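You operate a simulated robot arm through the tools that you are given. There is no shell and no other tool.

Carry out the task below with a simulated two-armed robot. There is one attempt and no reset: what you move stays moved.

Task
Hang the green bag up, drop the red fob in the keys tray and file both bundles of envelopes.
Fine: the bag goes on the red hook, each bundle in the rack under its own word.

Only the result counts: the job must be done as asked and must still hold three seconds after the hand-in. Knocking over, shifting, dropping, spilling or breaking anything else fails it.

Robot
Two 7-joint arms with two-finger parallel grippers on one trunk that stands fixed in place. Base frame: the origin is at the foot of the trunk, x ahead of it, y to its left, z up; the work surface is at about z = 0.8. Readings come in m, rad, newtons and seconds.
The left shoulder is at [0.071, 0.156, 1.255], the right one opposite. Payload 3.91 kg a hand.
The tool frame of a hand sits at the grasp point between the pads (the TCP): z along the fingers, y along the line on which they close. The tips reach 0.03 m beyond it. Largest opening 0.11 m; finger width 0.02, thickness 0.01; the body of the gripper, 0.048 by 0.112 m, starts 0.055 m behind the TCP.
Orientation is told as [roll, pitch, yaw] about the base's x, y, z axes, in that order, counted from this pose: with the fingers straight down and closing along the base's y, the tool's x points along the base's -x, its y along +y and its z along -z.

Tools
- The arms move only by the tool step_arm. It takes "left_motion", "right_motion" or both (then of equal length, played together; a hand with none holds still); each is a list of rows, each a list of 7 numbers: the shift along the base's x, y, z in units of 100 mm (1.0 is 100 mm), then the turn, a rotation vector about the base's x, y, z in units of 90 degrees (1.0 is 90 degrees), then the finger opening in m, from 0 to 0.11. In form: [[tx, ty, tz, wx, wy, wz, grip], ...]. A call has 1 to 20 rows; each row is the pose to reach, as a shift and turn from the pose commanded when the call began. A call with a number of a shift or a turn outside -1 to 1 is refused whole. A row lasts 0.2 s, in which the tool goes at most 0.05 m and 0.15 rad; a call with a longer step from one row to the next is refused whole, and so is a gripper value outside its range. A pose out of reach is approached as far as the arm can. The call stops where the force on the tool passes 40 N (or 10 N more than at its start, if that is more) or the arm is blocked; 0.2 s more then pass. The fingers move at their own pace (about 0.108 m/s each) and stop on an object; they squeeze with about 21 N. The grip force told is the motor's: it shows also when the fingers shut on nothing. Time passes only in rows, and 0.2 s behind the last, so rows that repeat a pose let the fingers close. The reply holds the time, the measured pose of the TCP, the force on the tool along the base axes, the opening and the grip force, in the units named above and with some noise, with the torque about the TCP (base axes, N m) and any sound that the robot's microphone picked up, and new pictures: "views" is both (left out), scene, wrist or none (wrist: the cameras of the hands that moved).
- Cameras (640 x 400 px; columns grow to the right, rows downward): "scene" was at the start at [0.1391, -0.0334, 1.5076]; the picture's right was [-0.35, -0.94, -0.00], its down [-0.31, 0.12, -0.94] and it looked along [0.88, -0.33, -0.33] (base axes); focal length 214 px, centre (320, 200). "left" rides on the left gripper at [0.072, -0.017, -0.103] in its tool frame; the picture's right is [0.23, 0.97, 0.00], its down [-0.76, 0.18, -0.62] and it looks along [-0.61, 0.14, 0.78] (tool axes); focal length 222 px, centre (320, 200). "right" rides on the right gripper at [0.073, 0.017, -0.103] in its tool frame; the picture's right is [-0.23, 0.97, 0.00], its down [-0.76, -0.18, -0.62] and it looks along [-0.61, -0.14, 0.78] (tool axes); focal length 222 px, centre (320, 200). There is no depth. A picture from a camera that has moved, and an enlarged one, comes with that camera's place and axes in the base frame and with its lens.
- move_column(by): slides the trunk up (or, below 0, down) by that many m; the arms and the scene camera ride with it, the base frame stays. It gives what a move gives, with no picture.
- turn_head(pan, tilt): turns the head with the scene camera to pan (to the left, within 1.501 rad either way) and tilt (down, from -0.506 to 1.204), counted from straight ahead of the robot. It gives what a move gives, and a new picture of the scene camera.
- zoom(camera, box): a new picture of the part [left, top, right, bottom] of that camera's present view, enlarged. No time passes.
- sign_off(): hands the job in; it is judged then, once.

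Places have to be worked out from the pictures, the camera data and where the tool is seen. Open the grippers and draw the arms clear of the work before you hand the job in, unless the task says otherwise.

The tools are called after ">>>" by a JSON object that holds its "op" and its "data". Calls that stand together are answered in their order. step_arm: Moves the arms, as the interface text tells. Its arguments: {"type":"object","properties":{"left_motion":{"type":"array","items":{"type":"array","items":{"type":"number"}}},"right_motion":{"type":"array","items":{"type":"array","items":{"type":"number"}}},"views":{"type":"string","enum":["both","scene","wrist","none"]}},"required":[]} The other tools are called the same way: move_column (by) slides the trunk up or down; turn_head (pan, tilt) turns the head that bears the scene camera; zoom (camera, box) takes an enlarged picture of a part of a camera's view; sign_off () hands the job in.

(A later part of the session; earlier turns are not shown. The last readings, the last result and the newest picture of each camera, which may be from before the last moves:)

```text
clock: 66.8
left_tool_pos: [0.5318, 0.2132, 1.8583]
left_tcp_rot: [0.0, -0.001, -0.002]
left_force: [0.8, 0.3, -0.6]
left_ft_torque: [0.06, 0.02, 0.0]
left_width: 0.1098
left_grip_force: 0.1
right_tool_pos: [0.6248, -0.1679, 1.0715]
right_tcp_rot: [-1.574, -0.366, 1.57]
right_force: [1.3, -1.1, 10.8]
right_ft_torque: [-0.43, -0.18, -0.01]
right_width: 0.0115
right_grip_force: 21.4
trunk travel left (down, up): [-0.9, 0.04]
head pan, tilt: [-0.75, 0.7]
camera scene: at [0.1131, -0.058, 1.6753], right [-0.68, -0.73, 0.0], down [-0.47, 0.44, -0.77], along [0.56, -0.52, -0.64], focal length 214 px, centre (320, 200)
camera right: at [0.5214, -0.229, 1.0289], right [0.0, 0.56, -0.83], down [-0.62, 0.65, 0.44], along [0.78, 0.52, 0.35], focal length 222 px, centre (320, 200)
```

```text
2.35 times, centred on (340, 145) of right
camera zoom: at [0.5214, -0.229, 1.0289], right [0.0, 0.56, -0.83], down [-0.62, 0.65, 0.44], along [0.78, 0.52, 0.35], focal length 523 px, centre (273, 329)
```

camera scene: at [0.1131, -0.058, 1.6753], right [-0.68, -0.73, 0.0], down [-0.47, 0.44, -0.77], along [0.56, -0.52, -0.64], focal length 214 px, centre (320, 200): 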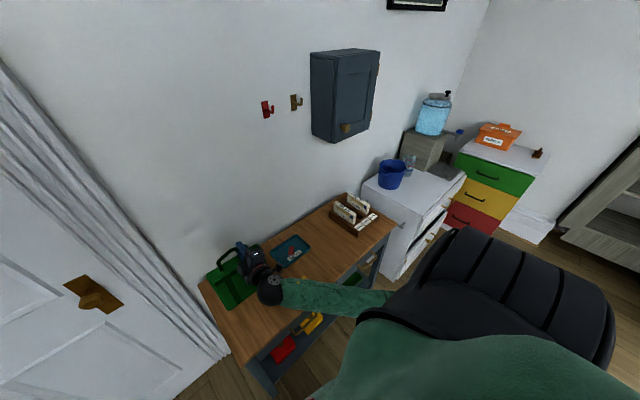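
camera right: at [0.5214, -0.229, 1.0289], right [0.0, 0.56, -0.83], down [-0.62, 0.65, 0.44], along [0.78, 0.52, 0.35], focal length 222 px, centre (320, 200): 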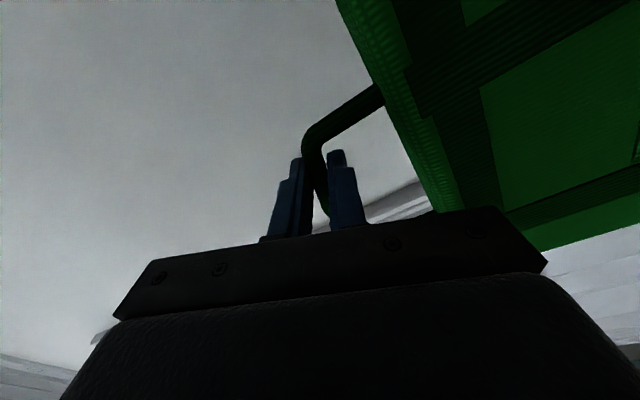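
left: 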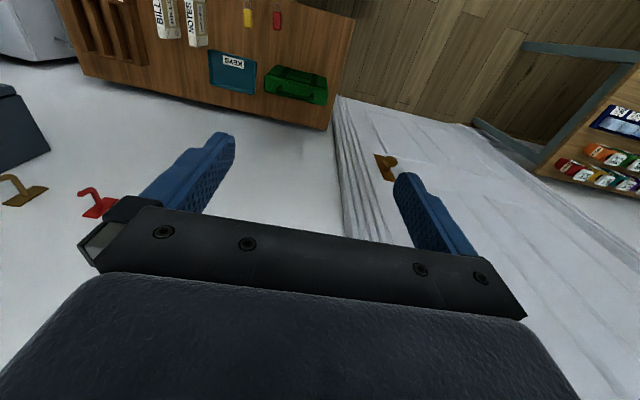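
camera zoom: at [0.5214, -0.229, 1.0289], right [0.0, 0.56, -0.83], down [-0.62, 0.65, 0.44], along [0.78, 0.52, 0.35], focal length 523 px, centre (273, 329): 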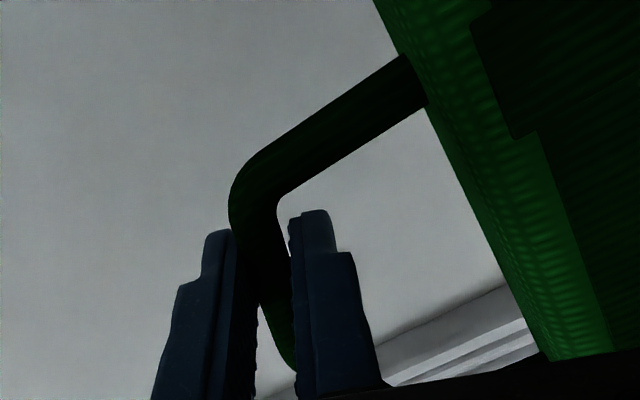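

The fingers closed on the bar (11.5 mm). I lift slowly 2 cm and check the hold and the bag's weight.

>>> {"op": "step_arm", "data": {"right_motion": [[0, 0, 0.03, 0, 0, 0, 0.0], [0, 0, 0.07, 0, 0, 0, 0.0], [0, 0, 0.12, 0, 0, 0, 0.0], [0, 0, 0.2, 0, 0, 0, 0.0], [0, 0, 0.2, 0, 0, 0, 0.0]], "views": "both"}}

>>> {"op": "zoom", "data": {"camera": "scene", "box": [190, 230, 300, 320]}}

>>> {"op": "zoom", "data": {"camera": "right", "box": [220, 60, 460, 230]}}

```text
clock: 68.0
left_tool_pos: [0.5332, 0.2131, 1.8571]
left_tcp_rot: [0.0, 0.0, -0.001]
left_force: [0.6, -0.3, -0.5]
left_ft_torque: [-0.01, 0.0, -0.02]
left_width: 0.11
left_grip_force: 0.1
right_tool_pos: [0.6238, -0.1674, 1.0906]
right_tcp_rot: [-1.568, -0.368, 1.571]
right_force: [-0.2, 0.5, -1.3]
right_ft_torque: [-0.06, 0.02, 0.01]
right_width: 0.0111
right_grip_force: 20.9
trunk travel left (down, up): [-0.9, 0.04]
head pan, tilt: [-0.75, 0.7]
camera scene: at [0.1139, -0.0581, 1.6751], right [-0.68, -0.73, 0.0], down [-0.47, 0.44, -0.76], along [0.56, -0.52, -0.64], focal length 214 px, centre (320, 200)
camera right: at [0.5213, -0.2282, 1.048], right [0.0, 0.56, -0.83], down [-0.62, 0.65, 0.44], along [0.78, 0.52, 0.35], focal length 222 px, centre (320, 200)
```

scene: 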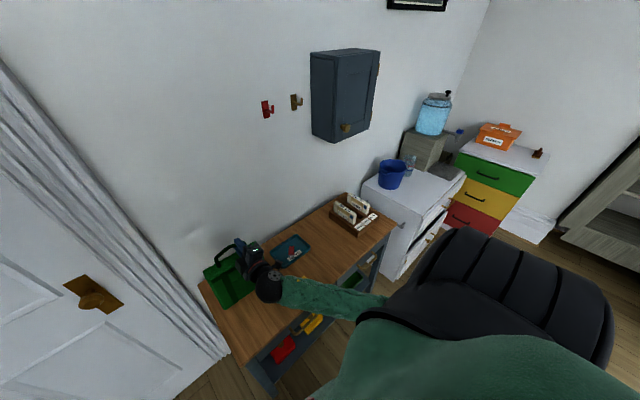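
right: 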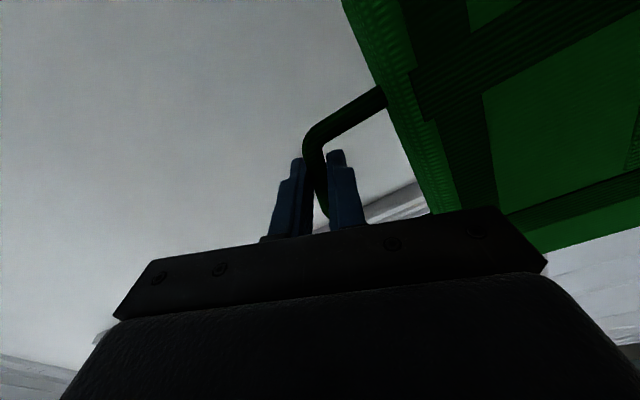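

```text
4.44 times, centred on (245, 275) of scene
camera zoom: at [0.1139, -0.0581, 1.6751], right [-0.68, -0.73, 0.0], down [-0.47, 0.44, -0.76], along [0.56, -0.52, -0.64], focal length 953 px, centre (653, -133)
```

zoom: 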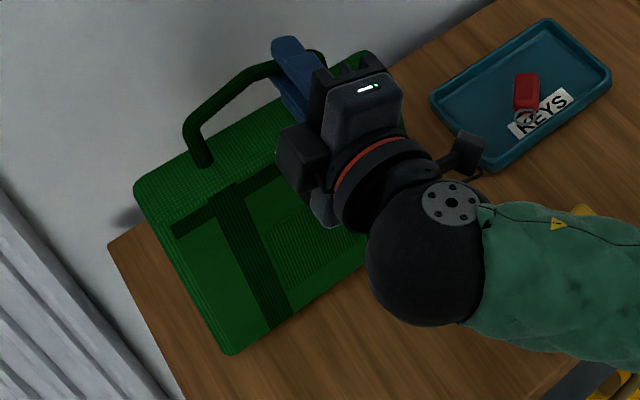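

```text
2.35 times, centred on (340, 145) of right
camera zoom: at [0.5213, -0.2282, 1.048], right [0.0, 0.56, -0.83], down [-0.62, 0.65, 0.44], along [0.78, 0.52, 0.35], focal length 523 px, centre (273, 329)
```

zoom: 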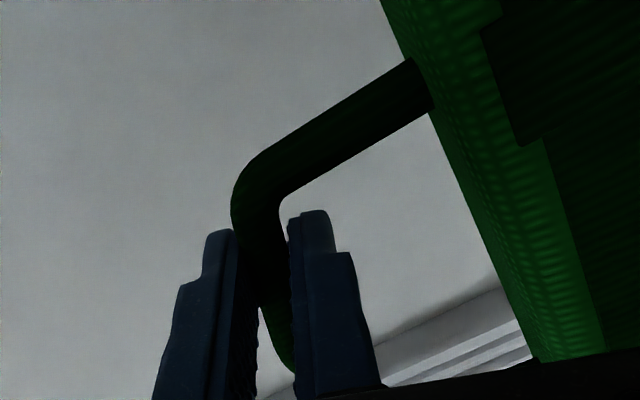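

The bag came up with the hand (light, about 1.5 N) and hangs straight. I now lift and carry it rightward in stages, keeping the wrist far enough from the shoulder.

>>> {"op": "step_arm", "data": {"right_motion": [[0.04, -0.06, 0.12, 0, 0, 0, 0.0], [0.08, -0.12, 0.25, 0, 0, 0, 0.0], [0.14, -0.2, 0.38, 0, 0, 0, 0.0], [0.2, -0.3, 0.5, 0, 0, 0, 0.0]], "views": "none"}}

>>> {"op": "step_arm", "data": {"right_motion": [[0.05, -0.15, 0.05, 0, 0, 0, 0.0], [0.1, -0.32, 0.1, 0, 0, 0, 0.0], [0.16, -0.5, 0.16, 0, 0, 0, 0.0], [0.22, -0.7, 0.22, 0, 0, 0, 0.0], [0.3, -1, 0.3, 0, 0, 0, 0.0]], "views": "both"}}

```text
clock: 69.0
left_tool_pos: [0.5331, 0.2124, 1.8576]
left_tcp_rot: [0.001, 0.001, 0.001]
left_force: [0.3, -0.1, 0.3]
left_ft_torque: [0.0, 0.03, -0.02]
left_width: 0.11
left_grip_force: 0.1
right_tool_pos: [0.6448, -0.1976, 1.1405]
right_tcp_rot: [-1.569, -0.366, 1.571]
right_force: [0.2, 0.3, -1.0]
right_ft_torque: [-0.04, 0.03, 0.03]
right_width: 0.0113
right_grip_force: 21.3
trunk travel left (down, up): [-0.9, 0.04]
head pan, tilt: [-0.75, 0.7]
```

```text
clock: 70.2
left_tool_pos: [0.5344, 0.2105, 1.8576]
left_tcp_rot: [0.001, 0.0, 0.001]
left_force: [0.3, -0.4, -0.3]
left_ft_torque: [0.05, -0.01, 0.01]
left_width: 0.1099
left_grip_force: 0.0
right_tool_pos: [0.6748, -0.2959, 1.1693]
right_tcp_rot: [-1.568, -0.367, 1.57]
right_force: [-0.3, -0.3, -2.3]
right_ft_torque: [-0.08, 0.01, 0.04]
right_width: 0.011
right_grip_force: 20.9
trunk travel left (down, up): [-0.9, 0.04]
head pan, tilt: [-0.75, 0.7]
camera scene: at [0.114, -0.0593, 1.675], right [-0.68, -0.73, 0.0], down [-0.47, 0.44, -0.76], along [0.56, -0.52, -0.64], focal length 214 px, centre (320, 200)
camera right: at [0.5714, -0.3567, 1.1272], right [0.0, 0.56, -0.83], down [-0.62, 0.65, 0.44], along [0.78, 0.52, 0.35], focal length 222 px, centre (320, 200)
```

scene: 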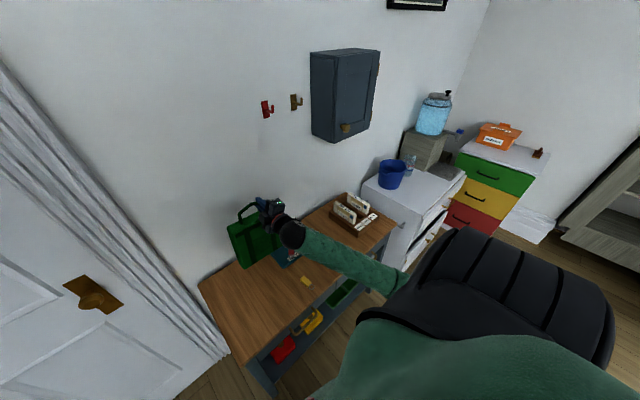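
right: 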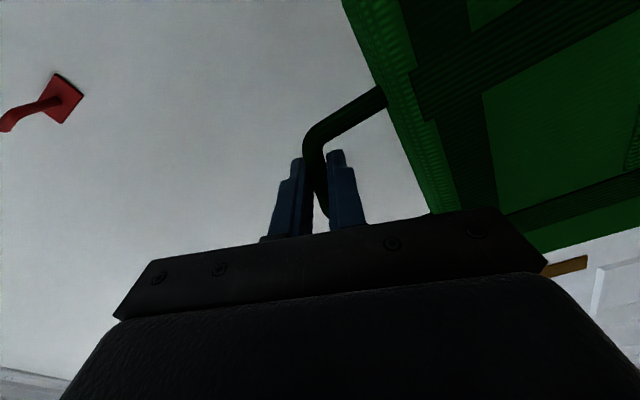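

The bag hangs steadily in the grip. I continue right and up toward the hook's height, still 10 cm in front of it.

>>> {"op": "step_arm", "data": {"right_motion": [[0, -0.2, 0.16, 0, 0, 0, 0.0], [0, -0.4, 0.32, 0, 0, 0, 0.0], [0, -0.6, 0.48, 0, 0, 0, 0.0], [0, -0.8, 0.64, 0, 0, 0, 0.0], [0, -1, 0.8, 0, 0, 0, 0.0]], "views": "none"}}

>>> {"op": "step_arm", "data": {"right_motion": [[0, -0.2, 0.2, 0, 0, 0, 0.0], [0, -0.4, 0.4, 0, 0, 0, 0.0], [0, -0.6, 0.6, 0, 0, 0, 0.0], [0, -0.8, 0.8, 0, 0, 0, 0.0], [0, -0.95, 1, 0, 0, 0, 0.0]], "views": "both"}}

```text
clock: 71.4
left_tool_pos: [0.5326, 0.2114, 1.8572]
left_tcp_rot: [-0.002, -0.001, 0.0]
left_force: [0.0, -0.9, 0.0]
left_ft_torque: [0.04, 0.03, 0.01]
left_width: 0.1099
left_grip_force: 0.0
right_tool_pos: [0.6715, -0.3961, 1.2527]
right_tcp_rot: [-1.568, -0.369, 1.571]
right_force: [-0.2, 0.8, -0.5]
right_ft_torque: [-0.05, 0.03, 0.0]
right_width: 0.0113
right_grip_force: 20.4
trunk travel left (down, up): [-0.9, 0.04]
head pan, tilt: [-0.75, 0.7]
```

```text
clock: 72.6
left_tool_pos: [0.5327, 0.2124, 1.8588]
left_tcp_rot: [0.001, -0.001, 0.001]
left_force: [-0.3, -0.1, 0.5]
left_ft_torque: [0.02, 0.0, -0.02]
left_width: 0.1099
left_grip_force: 0.1
right_tool_pos: [0.676, -0.4918, 1.3505]
right_tcp_rot: [-1.57, -0.369, 1.569]
right_force: [-0.2, -0.9, -1.8]
right_ft_torque: [-0.05, 0.0, -0.03]
right_width: 0.0114
right_grip_force: 21.3
trunk travel left (down, up): [-0.9, 0.04]
head pan, tilt: [-0.75, 0.7]
camera scene: at [0.1138, -0.0587, 1.675], right [-0.68, -0.73, 0.0], down [-0.47, 0.44, -0.76], along [0.56, -0.52, -0.64], focal length 214 px, centre (320, 200)
camera right: at [0.5726, -0.5527, 1.3079], right [0.0, 0.56, -0.83], down [-0.62, 0.65, 0.44], along [0.78, 0.52, 0.35], focal length 222 px, centre (320, 200)
```

scene: 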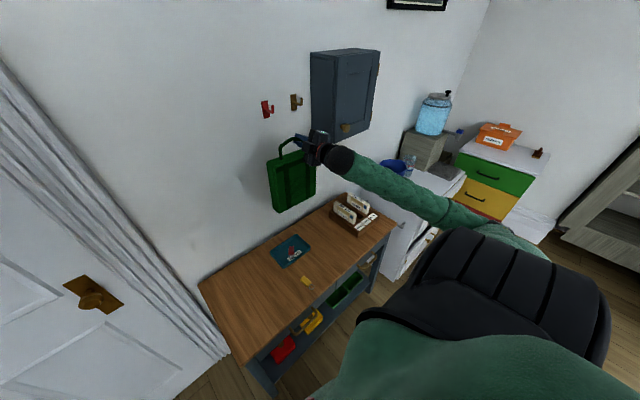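
right: 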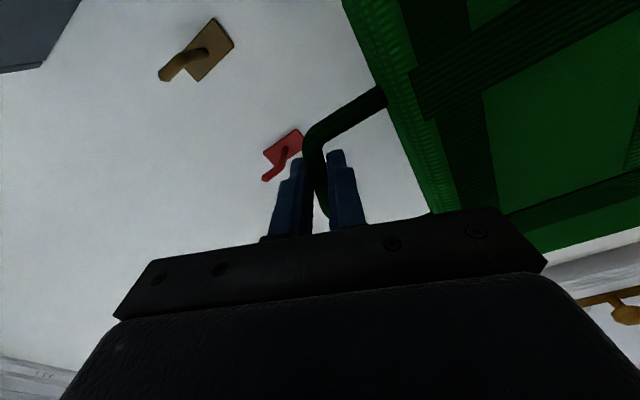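

The hook is visible in both views. I enlarge both to measure the hook's height and lateral place against the handle.

>>> {"op": "zoom", "data": {"camera": "right", "box": [220, 90, 400, 220]}}

>>> {"op": "zoom", "data": {"camera": "scene", "box": [245, 85, 345, 215]}}

>>> {"op": "zoom", "data": {"camera": "scene", "box": [252, 92, 292, 124]}}

```text
3.08 times, centred on (310, 155) of right
camera zoom: at [0.5726, -0.5527, 1.3079], right [0.0, 0.56, -0.83], down [-0.62, 0.65, 0.44], along [0.78, 0.52, 0.35], focal length 684 px, centre (351, 338)
```

zoom: 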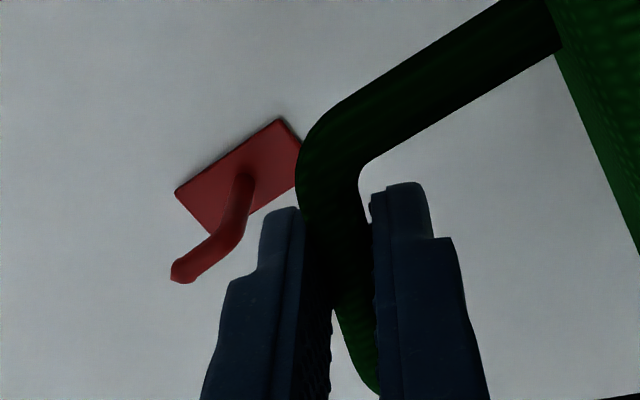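

```text
3.08 times, centred on (295, 150) of scene
camera zoom: at [0.1138, -0.0587, 1.675], right [-0.68, -0.73, 0.0], down [-0.47, 0.44, -0.76], along [0.56, -0.52, -0.64], focal length 660 px, centre (397, 354)
```

zoom: 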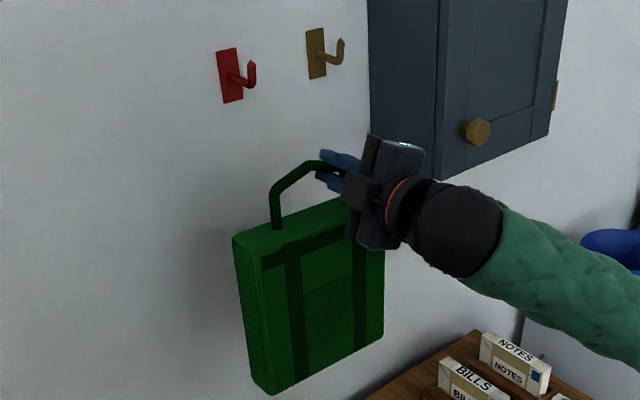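

```text
12.50 times, centred on (272, 108) of scene
camera zoom: at [0.1138, -0.0587, 1.675], right [-0.68, -0.73, 0.0], down [-0.47, 0.44, -0.76], along [0.56, -0.52, -0.64], focal length 2681 px, centre (920, 1350)
```

zoom: 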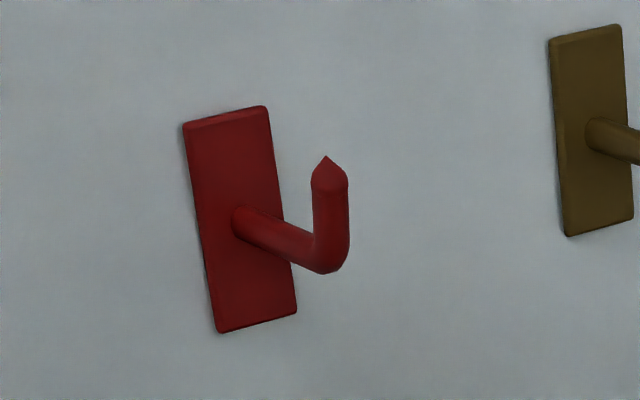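

Triangulated: hook at y≈−0.470, upright part at x≈0.797, tip z≈1.448, stem z≈1.420, wall ≈0.85. I zoom on the handle to pin its peak relative to the hand.

>>> {"op": "zoom", "data": {"camera": "scene", "box": [272, 125, 322, 165]}}

```text
10.00 times, centred on (297, 145) of scene
camera zoom: at [0.1138, -0.0587, 1.675], right [-0.68, -0.73, 0.0], down [-0.47, 0.44, -0.76], along [0.56, -0.52, -0.64], focal length 2145 px, centre (550, 750)
```

zoom: 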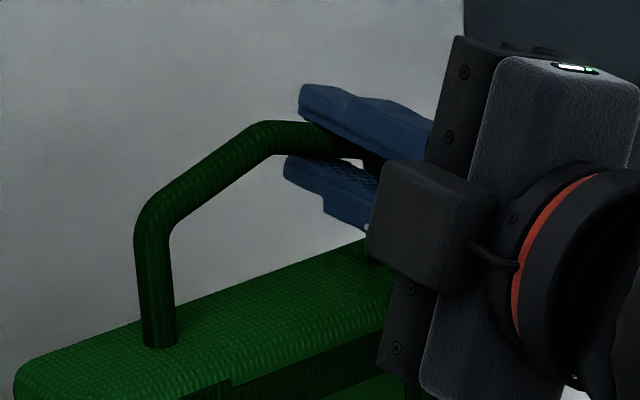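

The peak is about +26 mm in y and +10 mm in z from the grasp point. I raise to TCP z≈1.451 and shift to y≈−0.499, so the bar will pass over the tip with the finger beside the hook.

>>> {"op": "step_arm", "data": {"right_motion": [[0, -0.02, 0.25, 0, 0, 0, 0.0], [0, -0.04, 0.5, 0, 0, 0, 0.0], [0, -0.06, 0.75, 0, 0, 0, 0.0], [0, -0.08, 1, 0, 0, 0, 0.0], [0, -0.08, 1, 0, 0, 0, 0.0]], "views": "none"}}

>>> {"op": "step_arm", "data": {"right_motion": [[0.2, 0, 0.01, 0, 0, 0, 0.0], [0.4, 0, 0.01, 0, 0, 0, 0.0], [0.6, 0, 0.01, 0, 0, 0, 0.0], [0.75, 0, 0.01, 0, 0, 0, 0.0], [0.75, 0, 0.01, 0, 0, 0, 0.0]], "views": "both"}}

>>> {"op": "zoom", "data": {"camera": "scene", "box": [240, 80, 310, 130]}}

>>> {"op": "zoom", "data": {"camera": "right", "box": [220, 90, 400, 220]}}

```text
clock: 73.8
left_tool_pos: [0.5328, 0.2122, 1.8582]
left_tcp_rot: [-0.001, 0.0, -0.001]
left_force: [0.0, -0.2, -0.4]
left_ft_torque: [0.02, -0.02, 0.02]
left_width: 0.1099
left_grip_force: 0.0
right_tool_pos: [0.6728, -0.501, 1.4504]
right_tcp_rot: [-1.57, -0.366, 1.57]
right_force: [-0.2, -1.1, -0.7]
right_ft_torque: [-0.05, 0.04, 0.01]
right_width: 0.0112
right_grip_force: 21.0
trunk travel left (down, up): [-0.9, 0.04]
head pan, tilt: [-0.75, 0.7]
```

```text
clock: 75.0
left_tool_pos: [0.5326, 0.2127, 1.8575]
left_tcp_rot: [0.002, 0.0, -0.001]
left_force: [0.3, 0.0, -0.8]
left_ft_torque: [-0.03, 0.0, -0.01]
left_width: 0.11
left_grip_force: 0.0
right_tool_pos: [0.7494, -0.5016, 1.4504]
right_tcp_rot: [-1.568, -0.367, 1.572]
right_force: [0.8, 1.0, -0.8]
right_ft_torque: [-0.03, 0.03, 0.02]
right_width: 0.0112
right_grip_force: 20.5
trunk travel left (down, up): [-0.9, 0.04]
head pan, tilt: [-0.75, 0.7]
camera scene: at [0.1138, -0.0585, 1.6751], right [-0.68, -0.73, 0.0], down [-0.47, 0.44, -0.76], along [0.56, -0.52, -0.64], focal length 214 px, centre (320, 200)
camera right: at [0.6466, -0.5627, 1.4068], right [0.0, 0.56, -0.83], down [-0.62, 0.65, 0.44], along [0.78, 0.52, 0.35], focal length 222 px, centre (320, 200)
```

scene: 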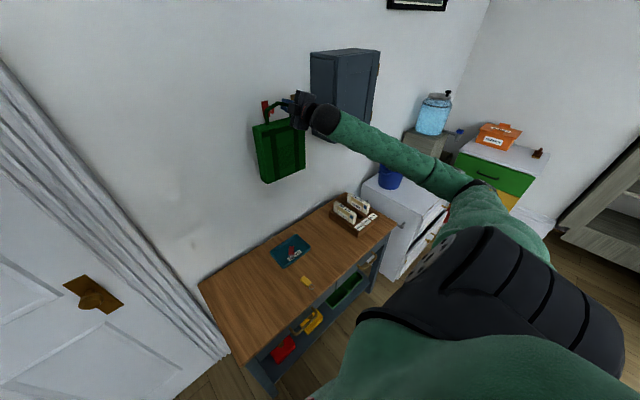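
right: 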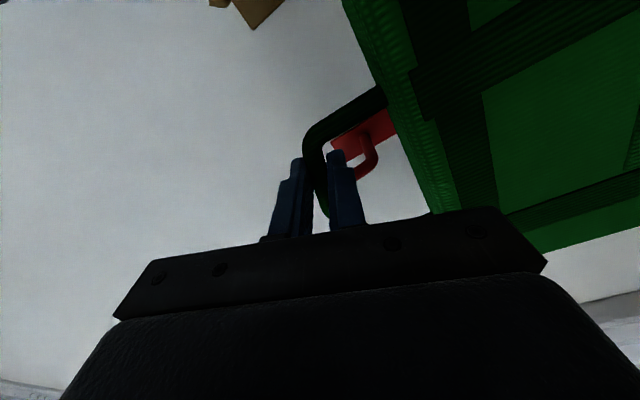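

```text
8.00 times, centred on (275, 105) of scene
camera zoom: at [0.1138, -0.0585, 1.6751], right [-0.68, -0.73, 0.0], down [-0.47, 0.44, -0.76], along [0.56, -0.52, -0.64], focal length 1716 px, centre (680, 960)
```

zoom: 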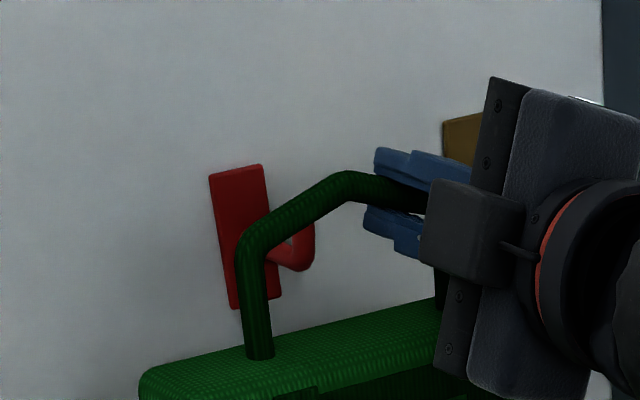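

```text
3.08 times, centred on (310, 155) of right
camera zoom: at [0.6466, -0.5627, 1.4068], right [0.0, 0.56, -0.83], down [-0.62, 0.65, 0.44], along [0.78, 0.52, 0.35], focal length 684 px, centre (351, 338)
```

zoom: 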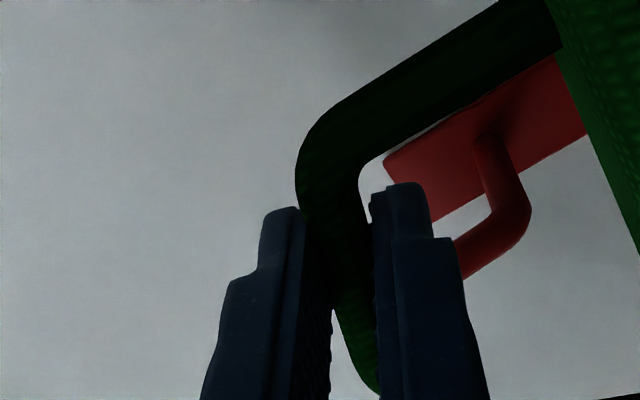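

The handle window frames the hook; the bar is ~4 mm above the tip and the hook ~6 mm left of the peak. I raise 6 mm, shift +3 mm in y, and advance 3 cm.

>>> {"op": "step_arm", "data": {"right_motion": [[0, 0.03, 0.06, 0, 0, 0, 0.0], [0, 0.03, 0.06, 0, 0, 0, 0.0], [0.1, 0.03, 0.06, 0, 0, 0, 0.0], [0.2, 0.03, 0.06, 0, 0, 0, 0.0], [0.3, 0.03, 0.06, 0, 0, 0, 0.0]], "views": "both"}}

>>> {"op": "zoom", "data": {"camera": "scene", "box": [240, 80, 310, 130]}}

>>> {"op": "zoom", "data": {"camera": "right", "box": [260, 60, 440, 220]}}

```text
clock: 76.2
left_tool_pos: [0.5335, 0.2133, 1.8575]
left_tcp_rot: [0.0, -0.001, -0.001]
left_force: [-0.3, -0.7, 1.0]
left_ft_torque: [0.02, 0.03, 0.03]
left_width: 0.1103
left_grip_force: 0.0
right_tool_pos: [0.7798, -0.497, 1.4589]
right_tcp_rot: [-1.571, -0.367, 1.57]
right_force: [0.7, 0.0, -1.3]
right_ft_torque: [-0.03, 0.02, 0.01]
right_width: 0.011
right_grip_force: 20.4
trunk travel left (down, up): [-0.9, 0.04]
head pan, tilt: [-0.75, 0.7]
camera scene: at [0.1143, -0.0584, 1.6751], right [-0.68, -0.73, 0.0], down [-0.47, 0.44, -0.76], along [0.56, -0.52, -0.64], focal length 214 px, centre (320, 200)
camera right: at [0.6767, -0.5575, 1.4156], right [0.0, 0.56, -0.83], down [-0.62, 0.65, 0.44], along [0.78, 0.52, 0.35], focal length 222 px, centre (320, 200)
```

scene: 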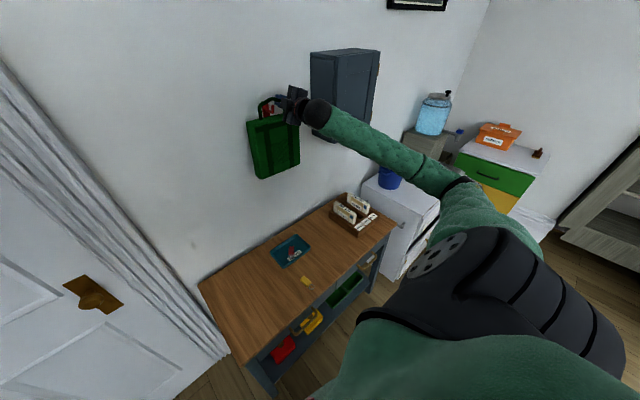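
right: 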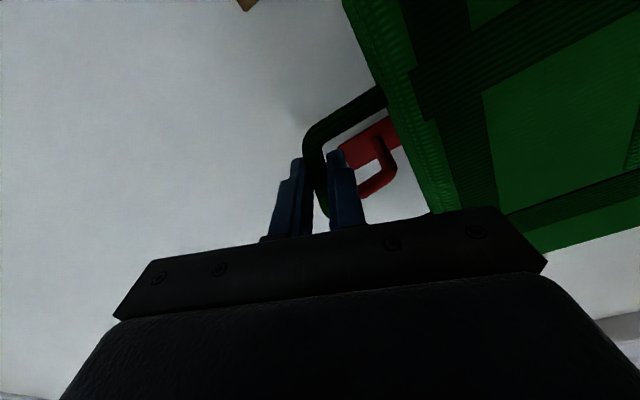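

```text
8.00 times, centred on (275, 105) of scene
camera zoom: at [0.1143, -0.0584, 1.6751], right [-0.68, -0.73, 0.0], down [-0.47, 0.44, -0.76], along [0.56, -0.52, -0.64], focal length 1716 px, centre (680, 960)
```

zoom: 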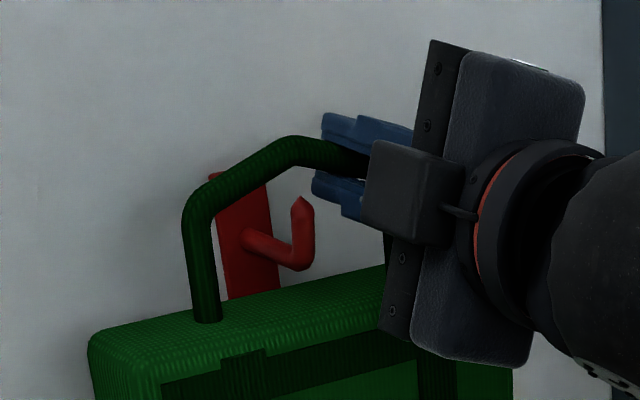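

```text
2.50 times, centred on (350, 140) of right
camera zoom: at [0.6767, -0.5575, 1.4156], right [0.0, 0.56, -0.83], down [-0.62, 0.65, 0.44], along [0.78, 0.52, 0.35], focal length 555 px, centre (245, 350)
```

zoom: 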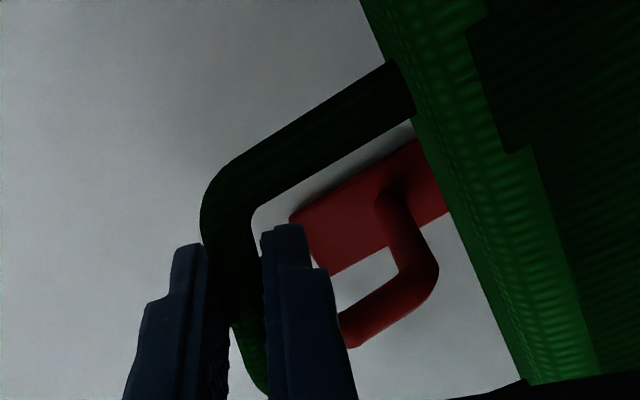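

The bar is now above the tip with about 1 cm or more clearance and the bag's top passes below the stem. I advance 2.4 cm so the bar is behind the upright part.

>>> {"op": "step_arm", "data": {"right_motion": [[0.08, 0, 0, 0, 0, 0, 0.0], [0.16, 0, 0, 0, 0, 0, 0.0], [0.24, 0, 0, 0, 0, 0, 0.0], [0.24, 0, 0, 0, 0, 0, 0.0]], "views": "both"}}

>>> {"op": "zoom", "data": {"camera": "scene", "box": [240, 80, 310, 130]}}

>>> {"op": "zoom", "data": {"camera": "right", "box": [260, 60, 440, 220]}}

```text
clock: 77.2
left_tool_pos: [0.5321, 0.2128, 1.8571]
left_tcp_rot: [0.001, -0.001, -0.001]
left_force: [0.4, -1.1, -0.4]
left_ft_torque: [0.0, -0.01, 0.0]
left_width: 0.11
left_grip_force: 0.0
right_tool_pos: [0.8037, -0.4973, 1.4567]
right_tcp_rot: [-1.57, -0.368, 1.571]
right_force: [-0.1, -0.2, -1.7]
right_ft_torque: [-0.04, 0.01, 0.02]
right_width: 0.0111
right_grip_force: 21.0
trunk travel left (down, up): [-0.9, 0.04]
head pan, tilt: [-0.75, 0.7]
camera scene: at [0.114, -0.0585, 1.6751], right [-0.68, -0.73, 0.0], down [-0.47, 0.44, -0.76], along [0.56, -0.52, -0.64], focal length 214 px, centre (320, 200)
camera right: at [0.7006, -0.5572, 1.4147], right [0.0, 0.56, -0.83], down [-0.62, 0.65, 0.44], along [0.78, 0.52, 0.35], focal length 222 px, centre (320, 200)
```

scene: 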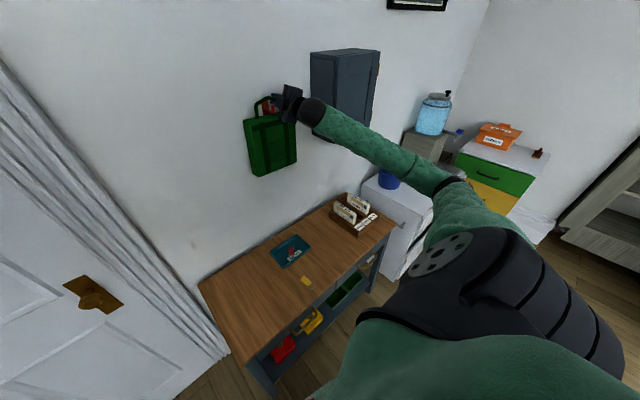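
right: 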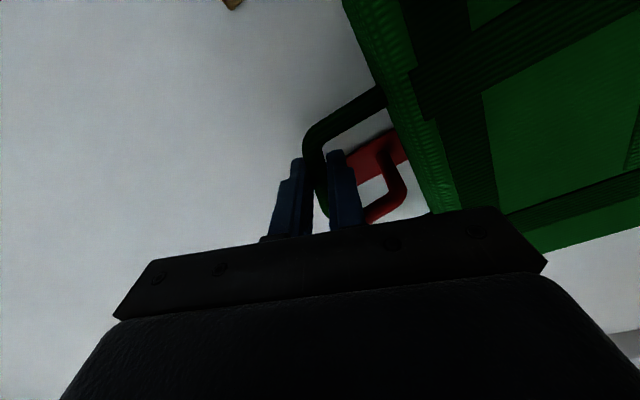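

```text
8.00 times, centred on (275, 105) of scene
camera zoom: at [0.114, -0.0585, 1.6751], right [-0.68, -0.73, 0.0], down [-0.47, 0.44, -0.76], along [0.56, -0.52, -0.64], focal length 1716 px, centre (680, 960)
```

zoom: 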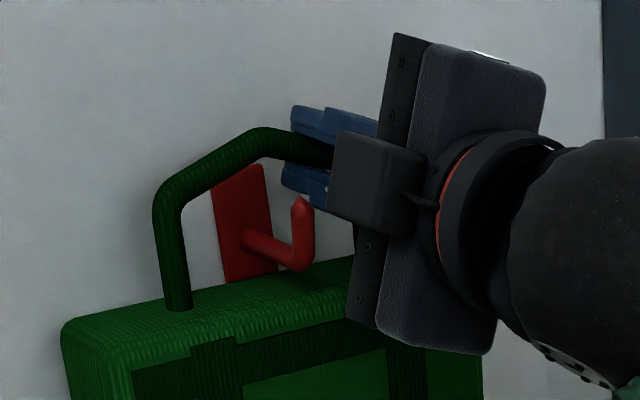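

```text
2.50 times, centred on (350, 140) of right
camera zoom: at [0.7006, -0.5572, 1.4147], right [0.0, 0.56, -0.83], down [-0.62, 0.65, 0.44], along [0.78, 0.52, 0.35], focal length 555 px, centre (245, 350)
```

zoom: 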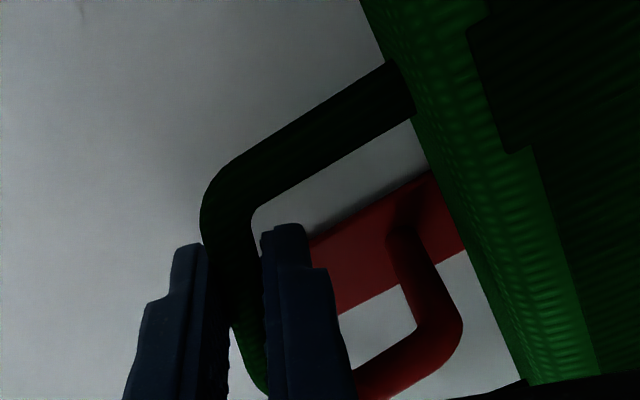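

The bar is behind the upright, hook near the handle's peak, and the finger about 6–7 mm beside the hook. I shift 2 mm to the right for margin and lower 3 cm.

>>> {"op": "step_arm", "data": {"right_motion": [[0, -0.02, -0.06, 0, 0, 0, 0.0], [0, -0.02, -0.12, 0, 0, 0, 0.0], [0, -0.02, -0.18, 0, 0, 0, 0.0], [0, -0.02, -0.24, 0, 0, 0, 0.0], [0, -0.02, -0.3, 0, 0, 0, 0.0]], "views": "both"}}

>>> {"op": "zoom", "data": {"camera": "scene", "box": [240, 80, 310, 130]}}

>>> {"op": "zoom", "data": {"camera": "right", "box": [260, 60, 440, 220]}}

```text
clock: 78.4
left_tool_pos: [0.5325, 0.2136, 1.8568]
left_tcp_rot: [0.0, -0.002, 0.001]
left_force: [0.6, 0.0, -0.1]
left_ft_torque: [-0.01, 0.02, -0.02]
left_width: 0.1099
left_grip_force: 0.0
right_tool_pos: [0.8036, -0.4995, 1.427]
right_tcp_rot: [-1.57, -0.366, 1.572]
right_force: [-0.3, 0.3, -2.0]
right_ft_torque: [-0.06, 0.0, 0.0]
right_width: 0.0115
right_grip_force: 20.8
trunk travel left (down, up): [-0.9, 0.04]
head pan, tilt: [-0.75, 0.7]
camera scene: at [0.1142, -0.0585, 1.6751], right [-0.68, -0.73, 0.0], down [-0.47, 0.44, -0.76], along [0.56, -0.52, -0.64], focal length 214 px, centre (320, 200)
camera right: at [0.7, -0.5591, 1.3856], right [0.0, 0.56, -0.83], down [-0.62, 0.65, 0.44], along [0.78, 0.52, 0.35], focal length 222 px, centre (320, 200)
```

scene: 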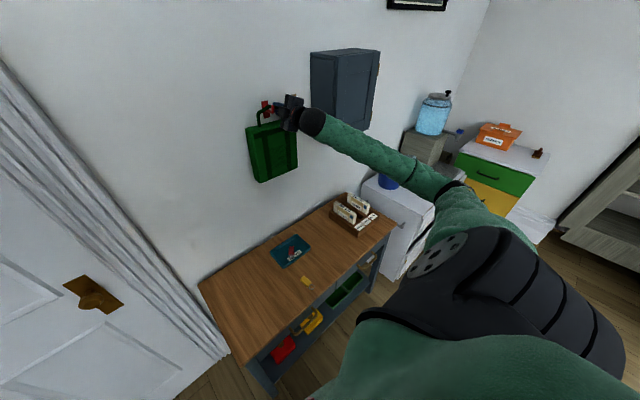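
right: 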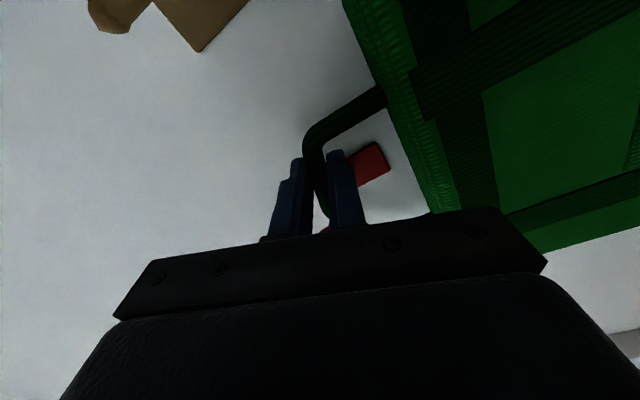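

```text
8.00 times, centred on (275, 105) of scene
camera zoom: at [0.1142, -0.0585, 1.6751], right [-0.68, -0.73, 0.0], down [-0.47, 0.44, -0.76], along [0.56, -0.52, -0.64], focal length 1716 px, centre (680, 960)
```

zoom: 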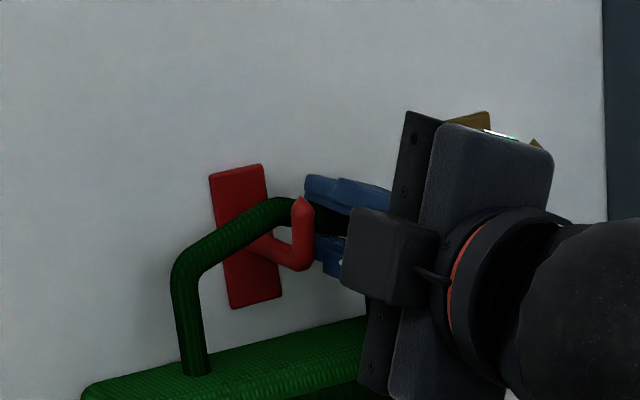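

```text
2.50 times, centred on (350, 140) of right
camera zoom: at [0.7, -0.5591, 1.3856], right [0.0, 0.56, -0.83], down [-0.62, 0.65, 0.44], along [0.78, 0.52, 0.35], focal length 555 px, centre (245, 350)
```

zoom: 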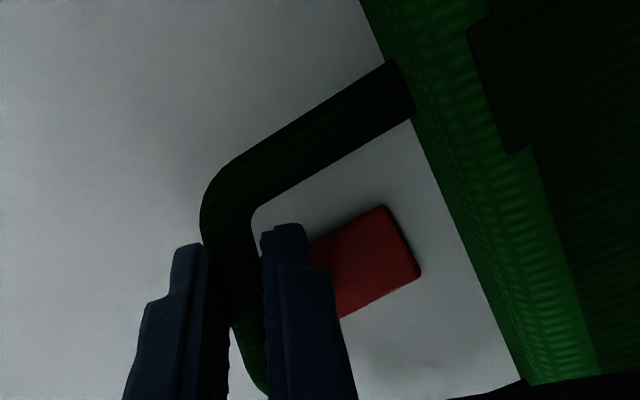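

The hook's upright now stands in front of the bar, so the handle is captured. I lower in small steps until the bar rests on the stem.

>>> {"op": "step_arm", "data": {"right_motion": [[0, 0, -0.02, 0, 0, 0, 0.0], [0, 0, -0.04, 0, 0, 0, 0.0], [0, 0, -0.05, 0, 0, 0, 0.0]], "views": "none"}}

>>> {"op": "zoom", "data": {"camera": "scene", "box": [255, 92, 297, 122]}}

```text
clock: 79.2
left_tool_pos: [0.5322, 0.2127, 1.8572]
left_tcp_rot: [0.0, -0.001, 0.0]
left_force: [0.2, -0.2, -0.2]
left_ft_torque: [-0.02, -0.01, -0.02]
left_width: 0.1097
left_grip_force: 0.1
right_tool_pos: [0.8027, -0.4979, 1.4236]
right_tcp_rot: [-1.57, -0.366, 1.571]
right_force: [0.4, 0.5, -1.4]
right_ft_torque: [-0.02, -0.01, -0.02]
right_width: 0.0112
right_grip_force: 21.0
trunk travel left (down, up): [-0.9, 0.04]
head pan, tilt: [-0.75, 0.7]
```

```text
13.33 times, centred on (276, 107) of scene
camera zoom: at [0.114, -0.0583, 1.6751], right [-0.68, -0.73, 0.0], down [-0.47, 0.44, -0.76], along [0.56, -0.52, -0.64], focal length 2860 px, centre (907, 1440)
```

zoom: 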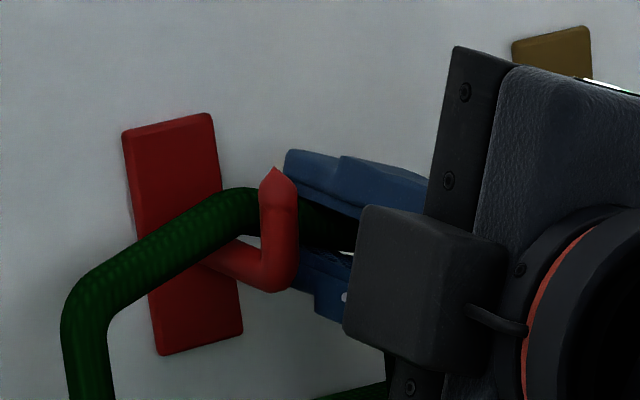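

The bar is nearly on the stem. Another few millimetres down.

>>> {"op": "step_arm", "data": {"right_motion": [[0, 0, -0.02, 0, 0, 0, 0.0], [0, 0, -0.04, 0, 0, 0, 0.0]], "views": "none"}}

>>> {"op": "zoom", "data": {"camera": "scene", "box": [255, 92, 297, 122]}}

```text
clock: 79.8
left_tool_pos: [0.5316, 0.213, 1.8577]
left_tcp_rot: [0.0, -0.001, 0.0]
left_force: [0.0, 0.4, 0.2]
left_ft_torque: [-0.01, 0.01, -0.02]
left_width: 0.1101
left_grip_force: 0.2
right_tool_pos: [0.8025, -0.4979, 1.4213]
right_tcp_rot: [-1.574, -0.366, 1.572]
right_force: [4.0, -0.9, 17.8]
right_ft_torque: [0.49, -0.28, -0.06]
right_width: 0.0113
right_grip_force: 20.7
trunk travel left (down, up): [-0.9, 0.04]
head pan, tilt: [-0.75, 0.7]
```

```text
13.33 times, centred on (276, 107) of scene
camera zoom: at [0.1129, -0.0573, 1.6756], right [-0.68, -0.73, 0.0], down [-0.47, 0.44, -0.77], along [0.56, -0.52, -0.64], focal length 2860 px, centre (907, 1440)
```

zoom: 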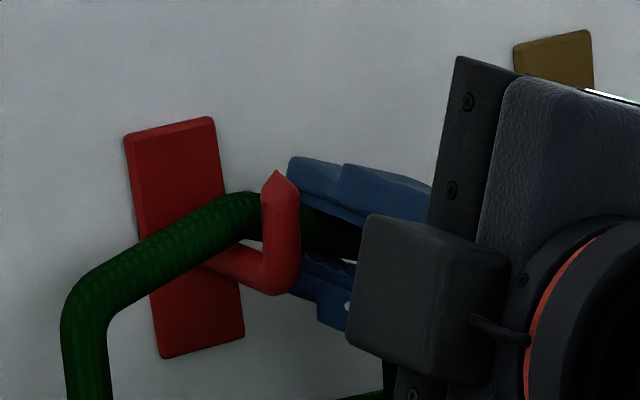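

The bar now rests on the hook (19 N up, lever arm +26 mm in y, +16 mm in x – exactly at the peak and behind the upright). I relieve the load by 2 mm and open the fingers slowly.

>>> {"op": "step_arm", "data": {"right_motion": [[0, 0, 0.02, 0, 0, 0, 0.0], [0, 0, 0.02, 0, 0, 0, 0.012], [0, 0, 0.02, 0, 0, 0, 0.018], [0, 0, 0.02, 0, 0, 0, 0.024], [0, 0, 0.02, 0, 0, 0, 0.024]], "views": "both"}}

>>> {"op": "zoom", "data": {"camera": "scene", "box": [235, 85, 305, 190]}}

>>> {"op": "zoom", "data": {"camera": "right", "box": [260, 60, 440, 220]}}

```text
clock: 81.0
left_tool_pos: [0.532, 0.2121, 1.8584]
left_tcp_rot: [0.0, -0.001, 0.001]
left_force: [0.0, -0.5, 1.1]
left_ft_torque: [0.01, 0.02, 0.01]
left_width: 0.1098
left_grip_force: 0.2
right_tool_pos: [0.8034, -0.4986, 1.4203]
right_tcp_rot: [-1.569, -0.367, 1.571]
right_force: [0.3, -0.7, -0.5]
right_ft_torque: [-0.01, 0.02, -0.03]
right_width: 0.0241
right_grip_force: 0.0
trunk travel left (down, up): [-0.9, 0.04]
head pan, tilt: [-0.75, 0.7]
camera scene: at [0.1141, -0.0584, 1.6751], right [-0.68, -0.73, 0.0], down [-0.47, 0.44, -0.76], along [0.56, -0.52, -0.64], focal length 214 px, centre (320, 200)
camera right: at [0.7006, -0.5596, 1.378], right [0.0, 0.56, -0.83], down [-0.62, 0.65, 0.44], along [0.78, 0.52, 0.35], focal length 222 px, centre (320, 200)
```

scene: 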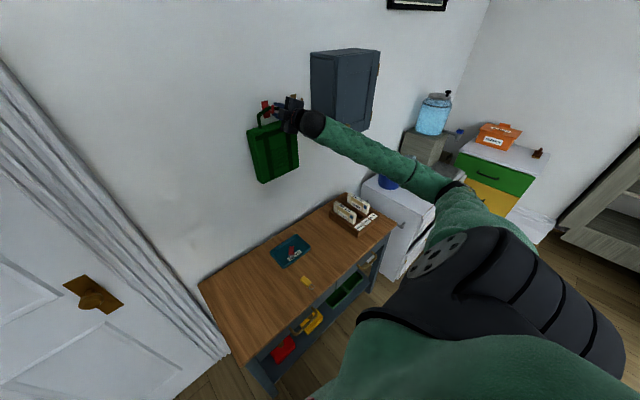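
right: 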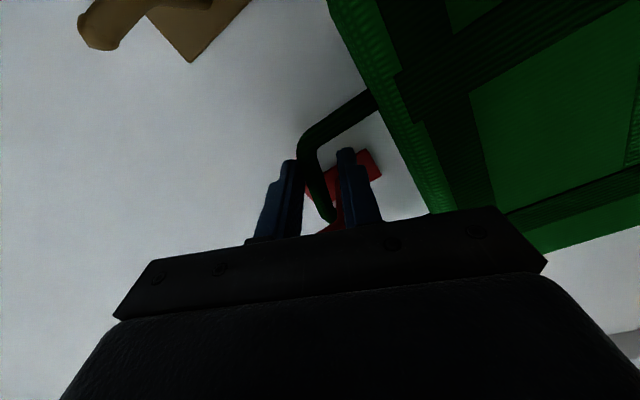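

```text
3.81 times, centred on (270, 138) of scene
camera zoom: at [0.1141, -0.0584, 1.6751], right [-0.68, -0.73, 0.0], down [-0.47, 0.44, -0.76], along [0.56, -0.52, -0.64], focal length 817 px, centre (510, 438)
```

zoom: 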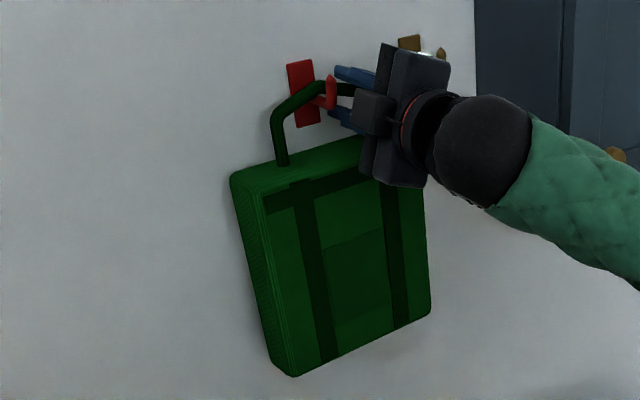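

```text
2.50 times, centred on (350, 140) of right
camera zoom: at [0.7006, -0.5596, 1.378], right [0.0, 0.56, -0.83], down [-0.62, 0.65, 0.44], along [0.78, 0.52, 0.35], focal length 555 px, centre (245, 350)
```

zoom: 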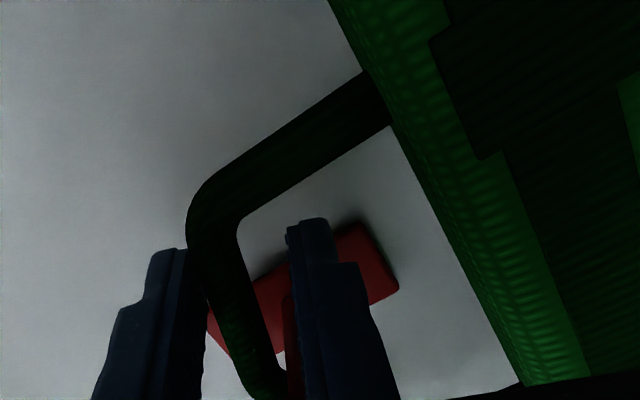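

The bag hangs on the hook by itself. I nudge the hand 3.5 mm up to centre the bar between the fingers, then withdraw straight back along −x.

>>> {"op": "step_arm", "data": {"right_motion": [[0, -0.02, 0.035, 0, 0, 0, 0.024], [0, -0.02, 0.035, 0, 0, 0, 0.024], [-0.1, -0.02, 0.035, 0, 0, 0, 0.024], [-0.2, -0.02, 0.035, 0, 0, 0, 0.024], [-0.35, -0.02, 0.035, 0, 0, 0, 0.024], [-0.5, -0.02, 0.035, 0, 0, 0, 0.024], [-0.75, -0.02, 0.035, 0, 0, 0, 0.024], [-1, -0.02, 0.035, 0, 0, 0, 0.024]], "views": "both"}}

>>> {"op": "zoom", "data": {"camera": "scene", "box": [235, 85, 305, 190]}}

```text
clock: 82.8
left_tool_pos: [0.5302, 0.2128, 1.8587]
left_tcp_rot: [0.001, 0.0, 0.0]
left_force: [-0.7, -0.2, 0.9]
left_ft_torque: [0.02, -0.01, -0.02]
left_width: 0.1102
left_grip_force: 0.0
right_tool_pos: [0.6996, -0.5013, 1.4264]
right_tcp_rot: [-1.571, -0.366, 1.571]
right_force: [-1.1, -0.6, 0.2]
right_ft_torque: [-0.01, 0.03, -0.01]
right_width: 0.0239
right_grip_force: 0.0
trunk travel left (down, up): [-0.9, 0.04]
head pan, tilt: [-0.75, 0.7]
camera scene: at [0.1125, -0.0583, 1.6752], right [-0.68, -0.73, 0.0], down [-0.47, 0.44, -0.77], along [0.56, -0.52, -0.64], focal length 214 px, centre (320, 200)
camera right: at [0.5975, -0.5624, 1.384], right [0.0, 0.56, -0.83], down [-0.62, 0.65, 0.44], along [0.78, 0.52, 0.35], focal length 222 px, centre (320, 200)
```

scene: 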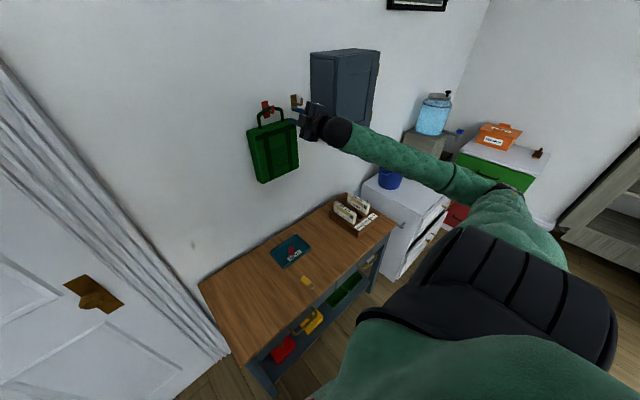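
right: 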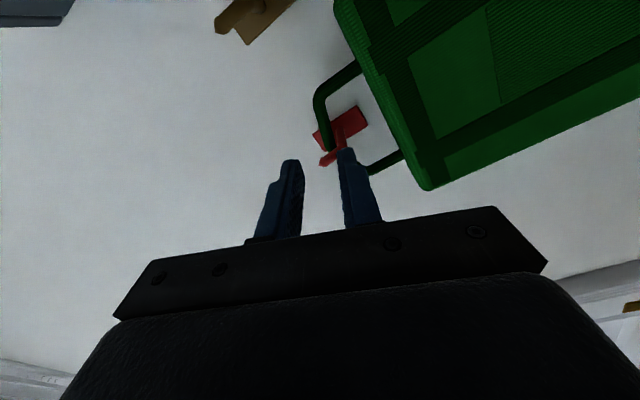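

```text
3.81 times, centred on (270, 138) of scene
camera zoom: at [0.1125, -0.0583, 1.6752], right [-0.68, -0.73, 0.0], down [-0.47, 0.44, -0.77], along [0.56, -0.52, -0.64], focal length 817 px, centre (510, 438)
```

zoom: 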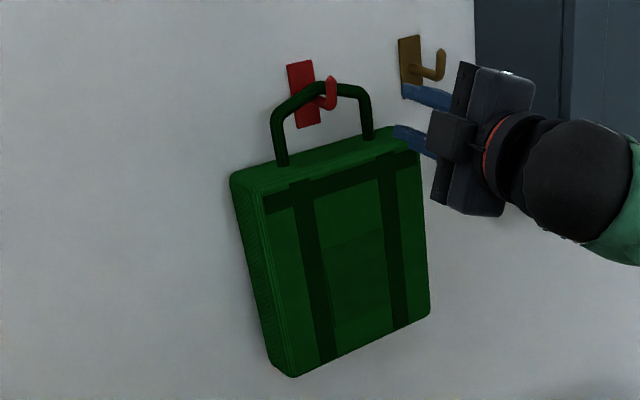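

The bag hangs cleanly on the red hook. I draw the right arm back and open the gripper fully.

>>> {"op": "step_arm", "data": {"right_motion": [[-0.25, -0.1, 0.05, 0, 0, 0, 0.024], [-0.5, -0.2, 0.1, 0, 0, 0, 0.05], [-0.75, -0.3, 0.15, 0, 0, 0, 0.08], [-1, -0.4, 0.2, 0, 0, 0, 0.11], [-1, -0.4, 0.2, 0, 0, 0, 0.11]], "views": "none"}}

>>> {"op": "step_arm", "data": {"right_motion": [[0, -0.25, 0, 0, 0, 0, 0.11], [0, -0.5, 0, 0, 0, 0, 0.11], [0, -0.75, 0, 0, 0, 0, 0.11], [0, -1, 0, 0, 0, 0, 0.11], [0, -1, 0, 0, 0, 0, 0.11]], "views": "scene"}}

>>> {"op": "zoom", "data": {"camera": "scene", "box": [235, 85, 335, 190]}}

>>> {"op": "zoom", "data": {"camera": "scene", "box": [220, 180, 400, 300]}}

```text
clock: 84.0
left_tool_pos: [0.5328, 0.212, 1.8577]
left_tcp_rot: [0.001, 0.0, -0.001]
left_force: [-0.9, 0.0, 1.4]
left_ft_torque: [-0.01, 0.01, -0.03]
left_width: 0.11
left_grip_force: 0.0
right_tool_pos: [0.6046, -0.5395, 1.4456]
right_tcp_rot: [-1.569, -0.368, 1.571]
right_force: [0.0, 0.3, -0.7]
right_ft_torque: [0.02, 0.02, -0.03]
right_width: 0.1101
right_grip_force: 0.1
trunk travel left (down, up): [-0.9, 0.04]
head pan, tilt: [-0.75, 0.7]
```

```text
clock: 85.2
left_tool_pos: [0.5326, 0.2126, 1.8573]
left_tcp_rot: [0.001, 0.001, -0.003]
left_force: [-0.6, -0.2, 0.2]
left_ft_torque: [0.0, 0.0, 0.01]
left_width: 0.1104
left_grip_force: 0.0
right_tool_pos: [0.6028, -0.6388, 1.4471]
right_tcp_rot: [-1.572, -0.368, 1.57]
right_force: [-0.2, 0.2, -0.1]
right_ft_torque: [-0.02, 0.0, 0.02]
right_width: 0.1101
right_grip_force: 0.0
trunk travel left (down, up): [-0.9, 0.04]
head pan, tilt: [-0.75, 0.7]
camera scene: at [0.1138, -0.0582, 1.6751], right [-0.68, -0.73, 0.0], down [-0.47, 0.44, -0.76], along [0.56, -0.52, -0.64], focal length 214 px, centre (320, 200)
```

scene: 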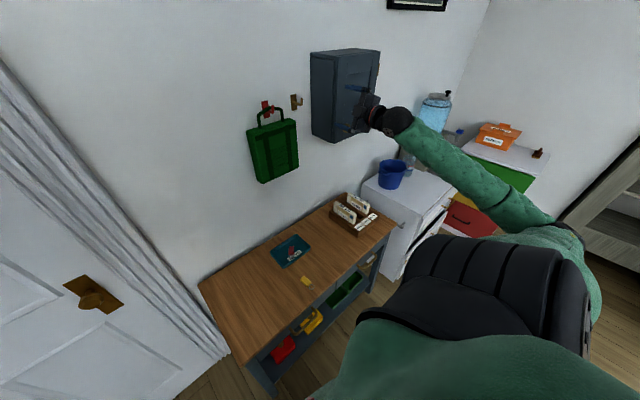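

```text
3.81 times, centred on (285, 138) of scene
camera zoom: at [0.1138, -0.0582, 1.6751], right [-0.68, -0.73, 0.0], down [-0.47, 0.44, -0.76], along [0.56, -0.52, -0.64], focal length 817 px, centre (453, 438)
```

zoom: 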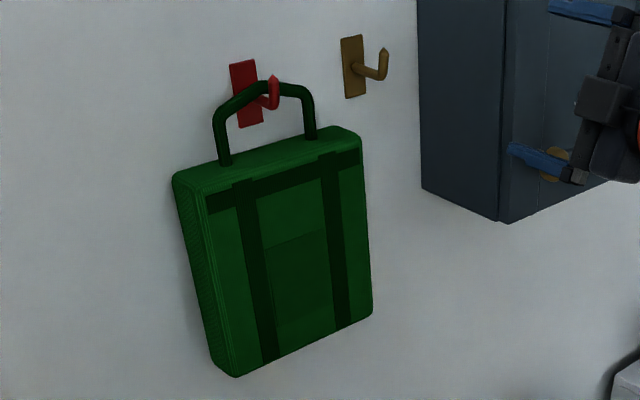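

```text
3.33 times, centred on (310, 240) of scene
camera zoom: at [0.1138, -0.0582, 1.6751], right [-0.68, -0.73, 0.0], down [-0.47, 0.44, -0.76], along [0.56, -0.52, -0.64], focal length 715 px, centre (353, 67)
```

zoom: 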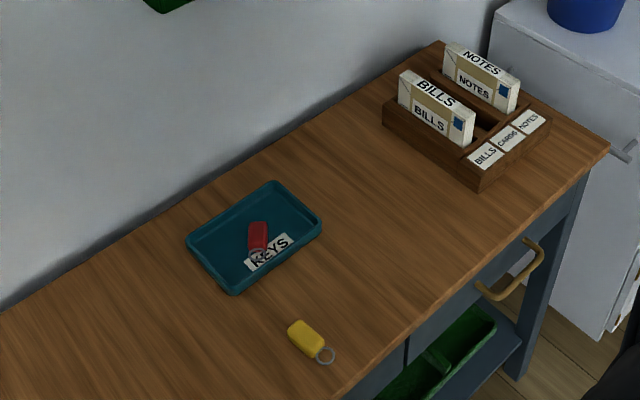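

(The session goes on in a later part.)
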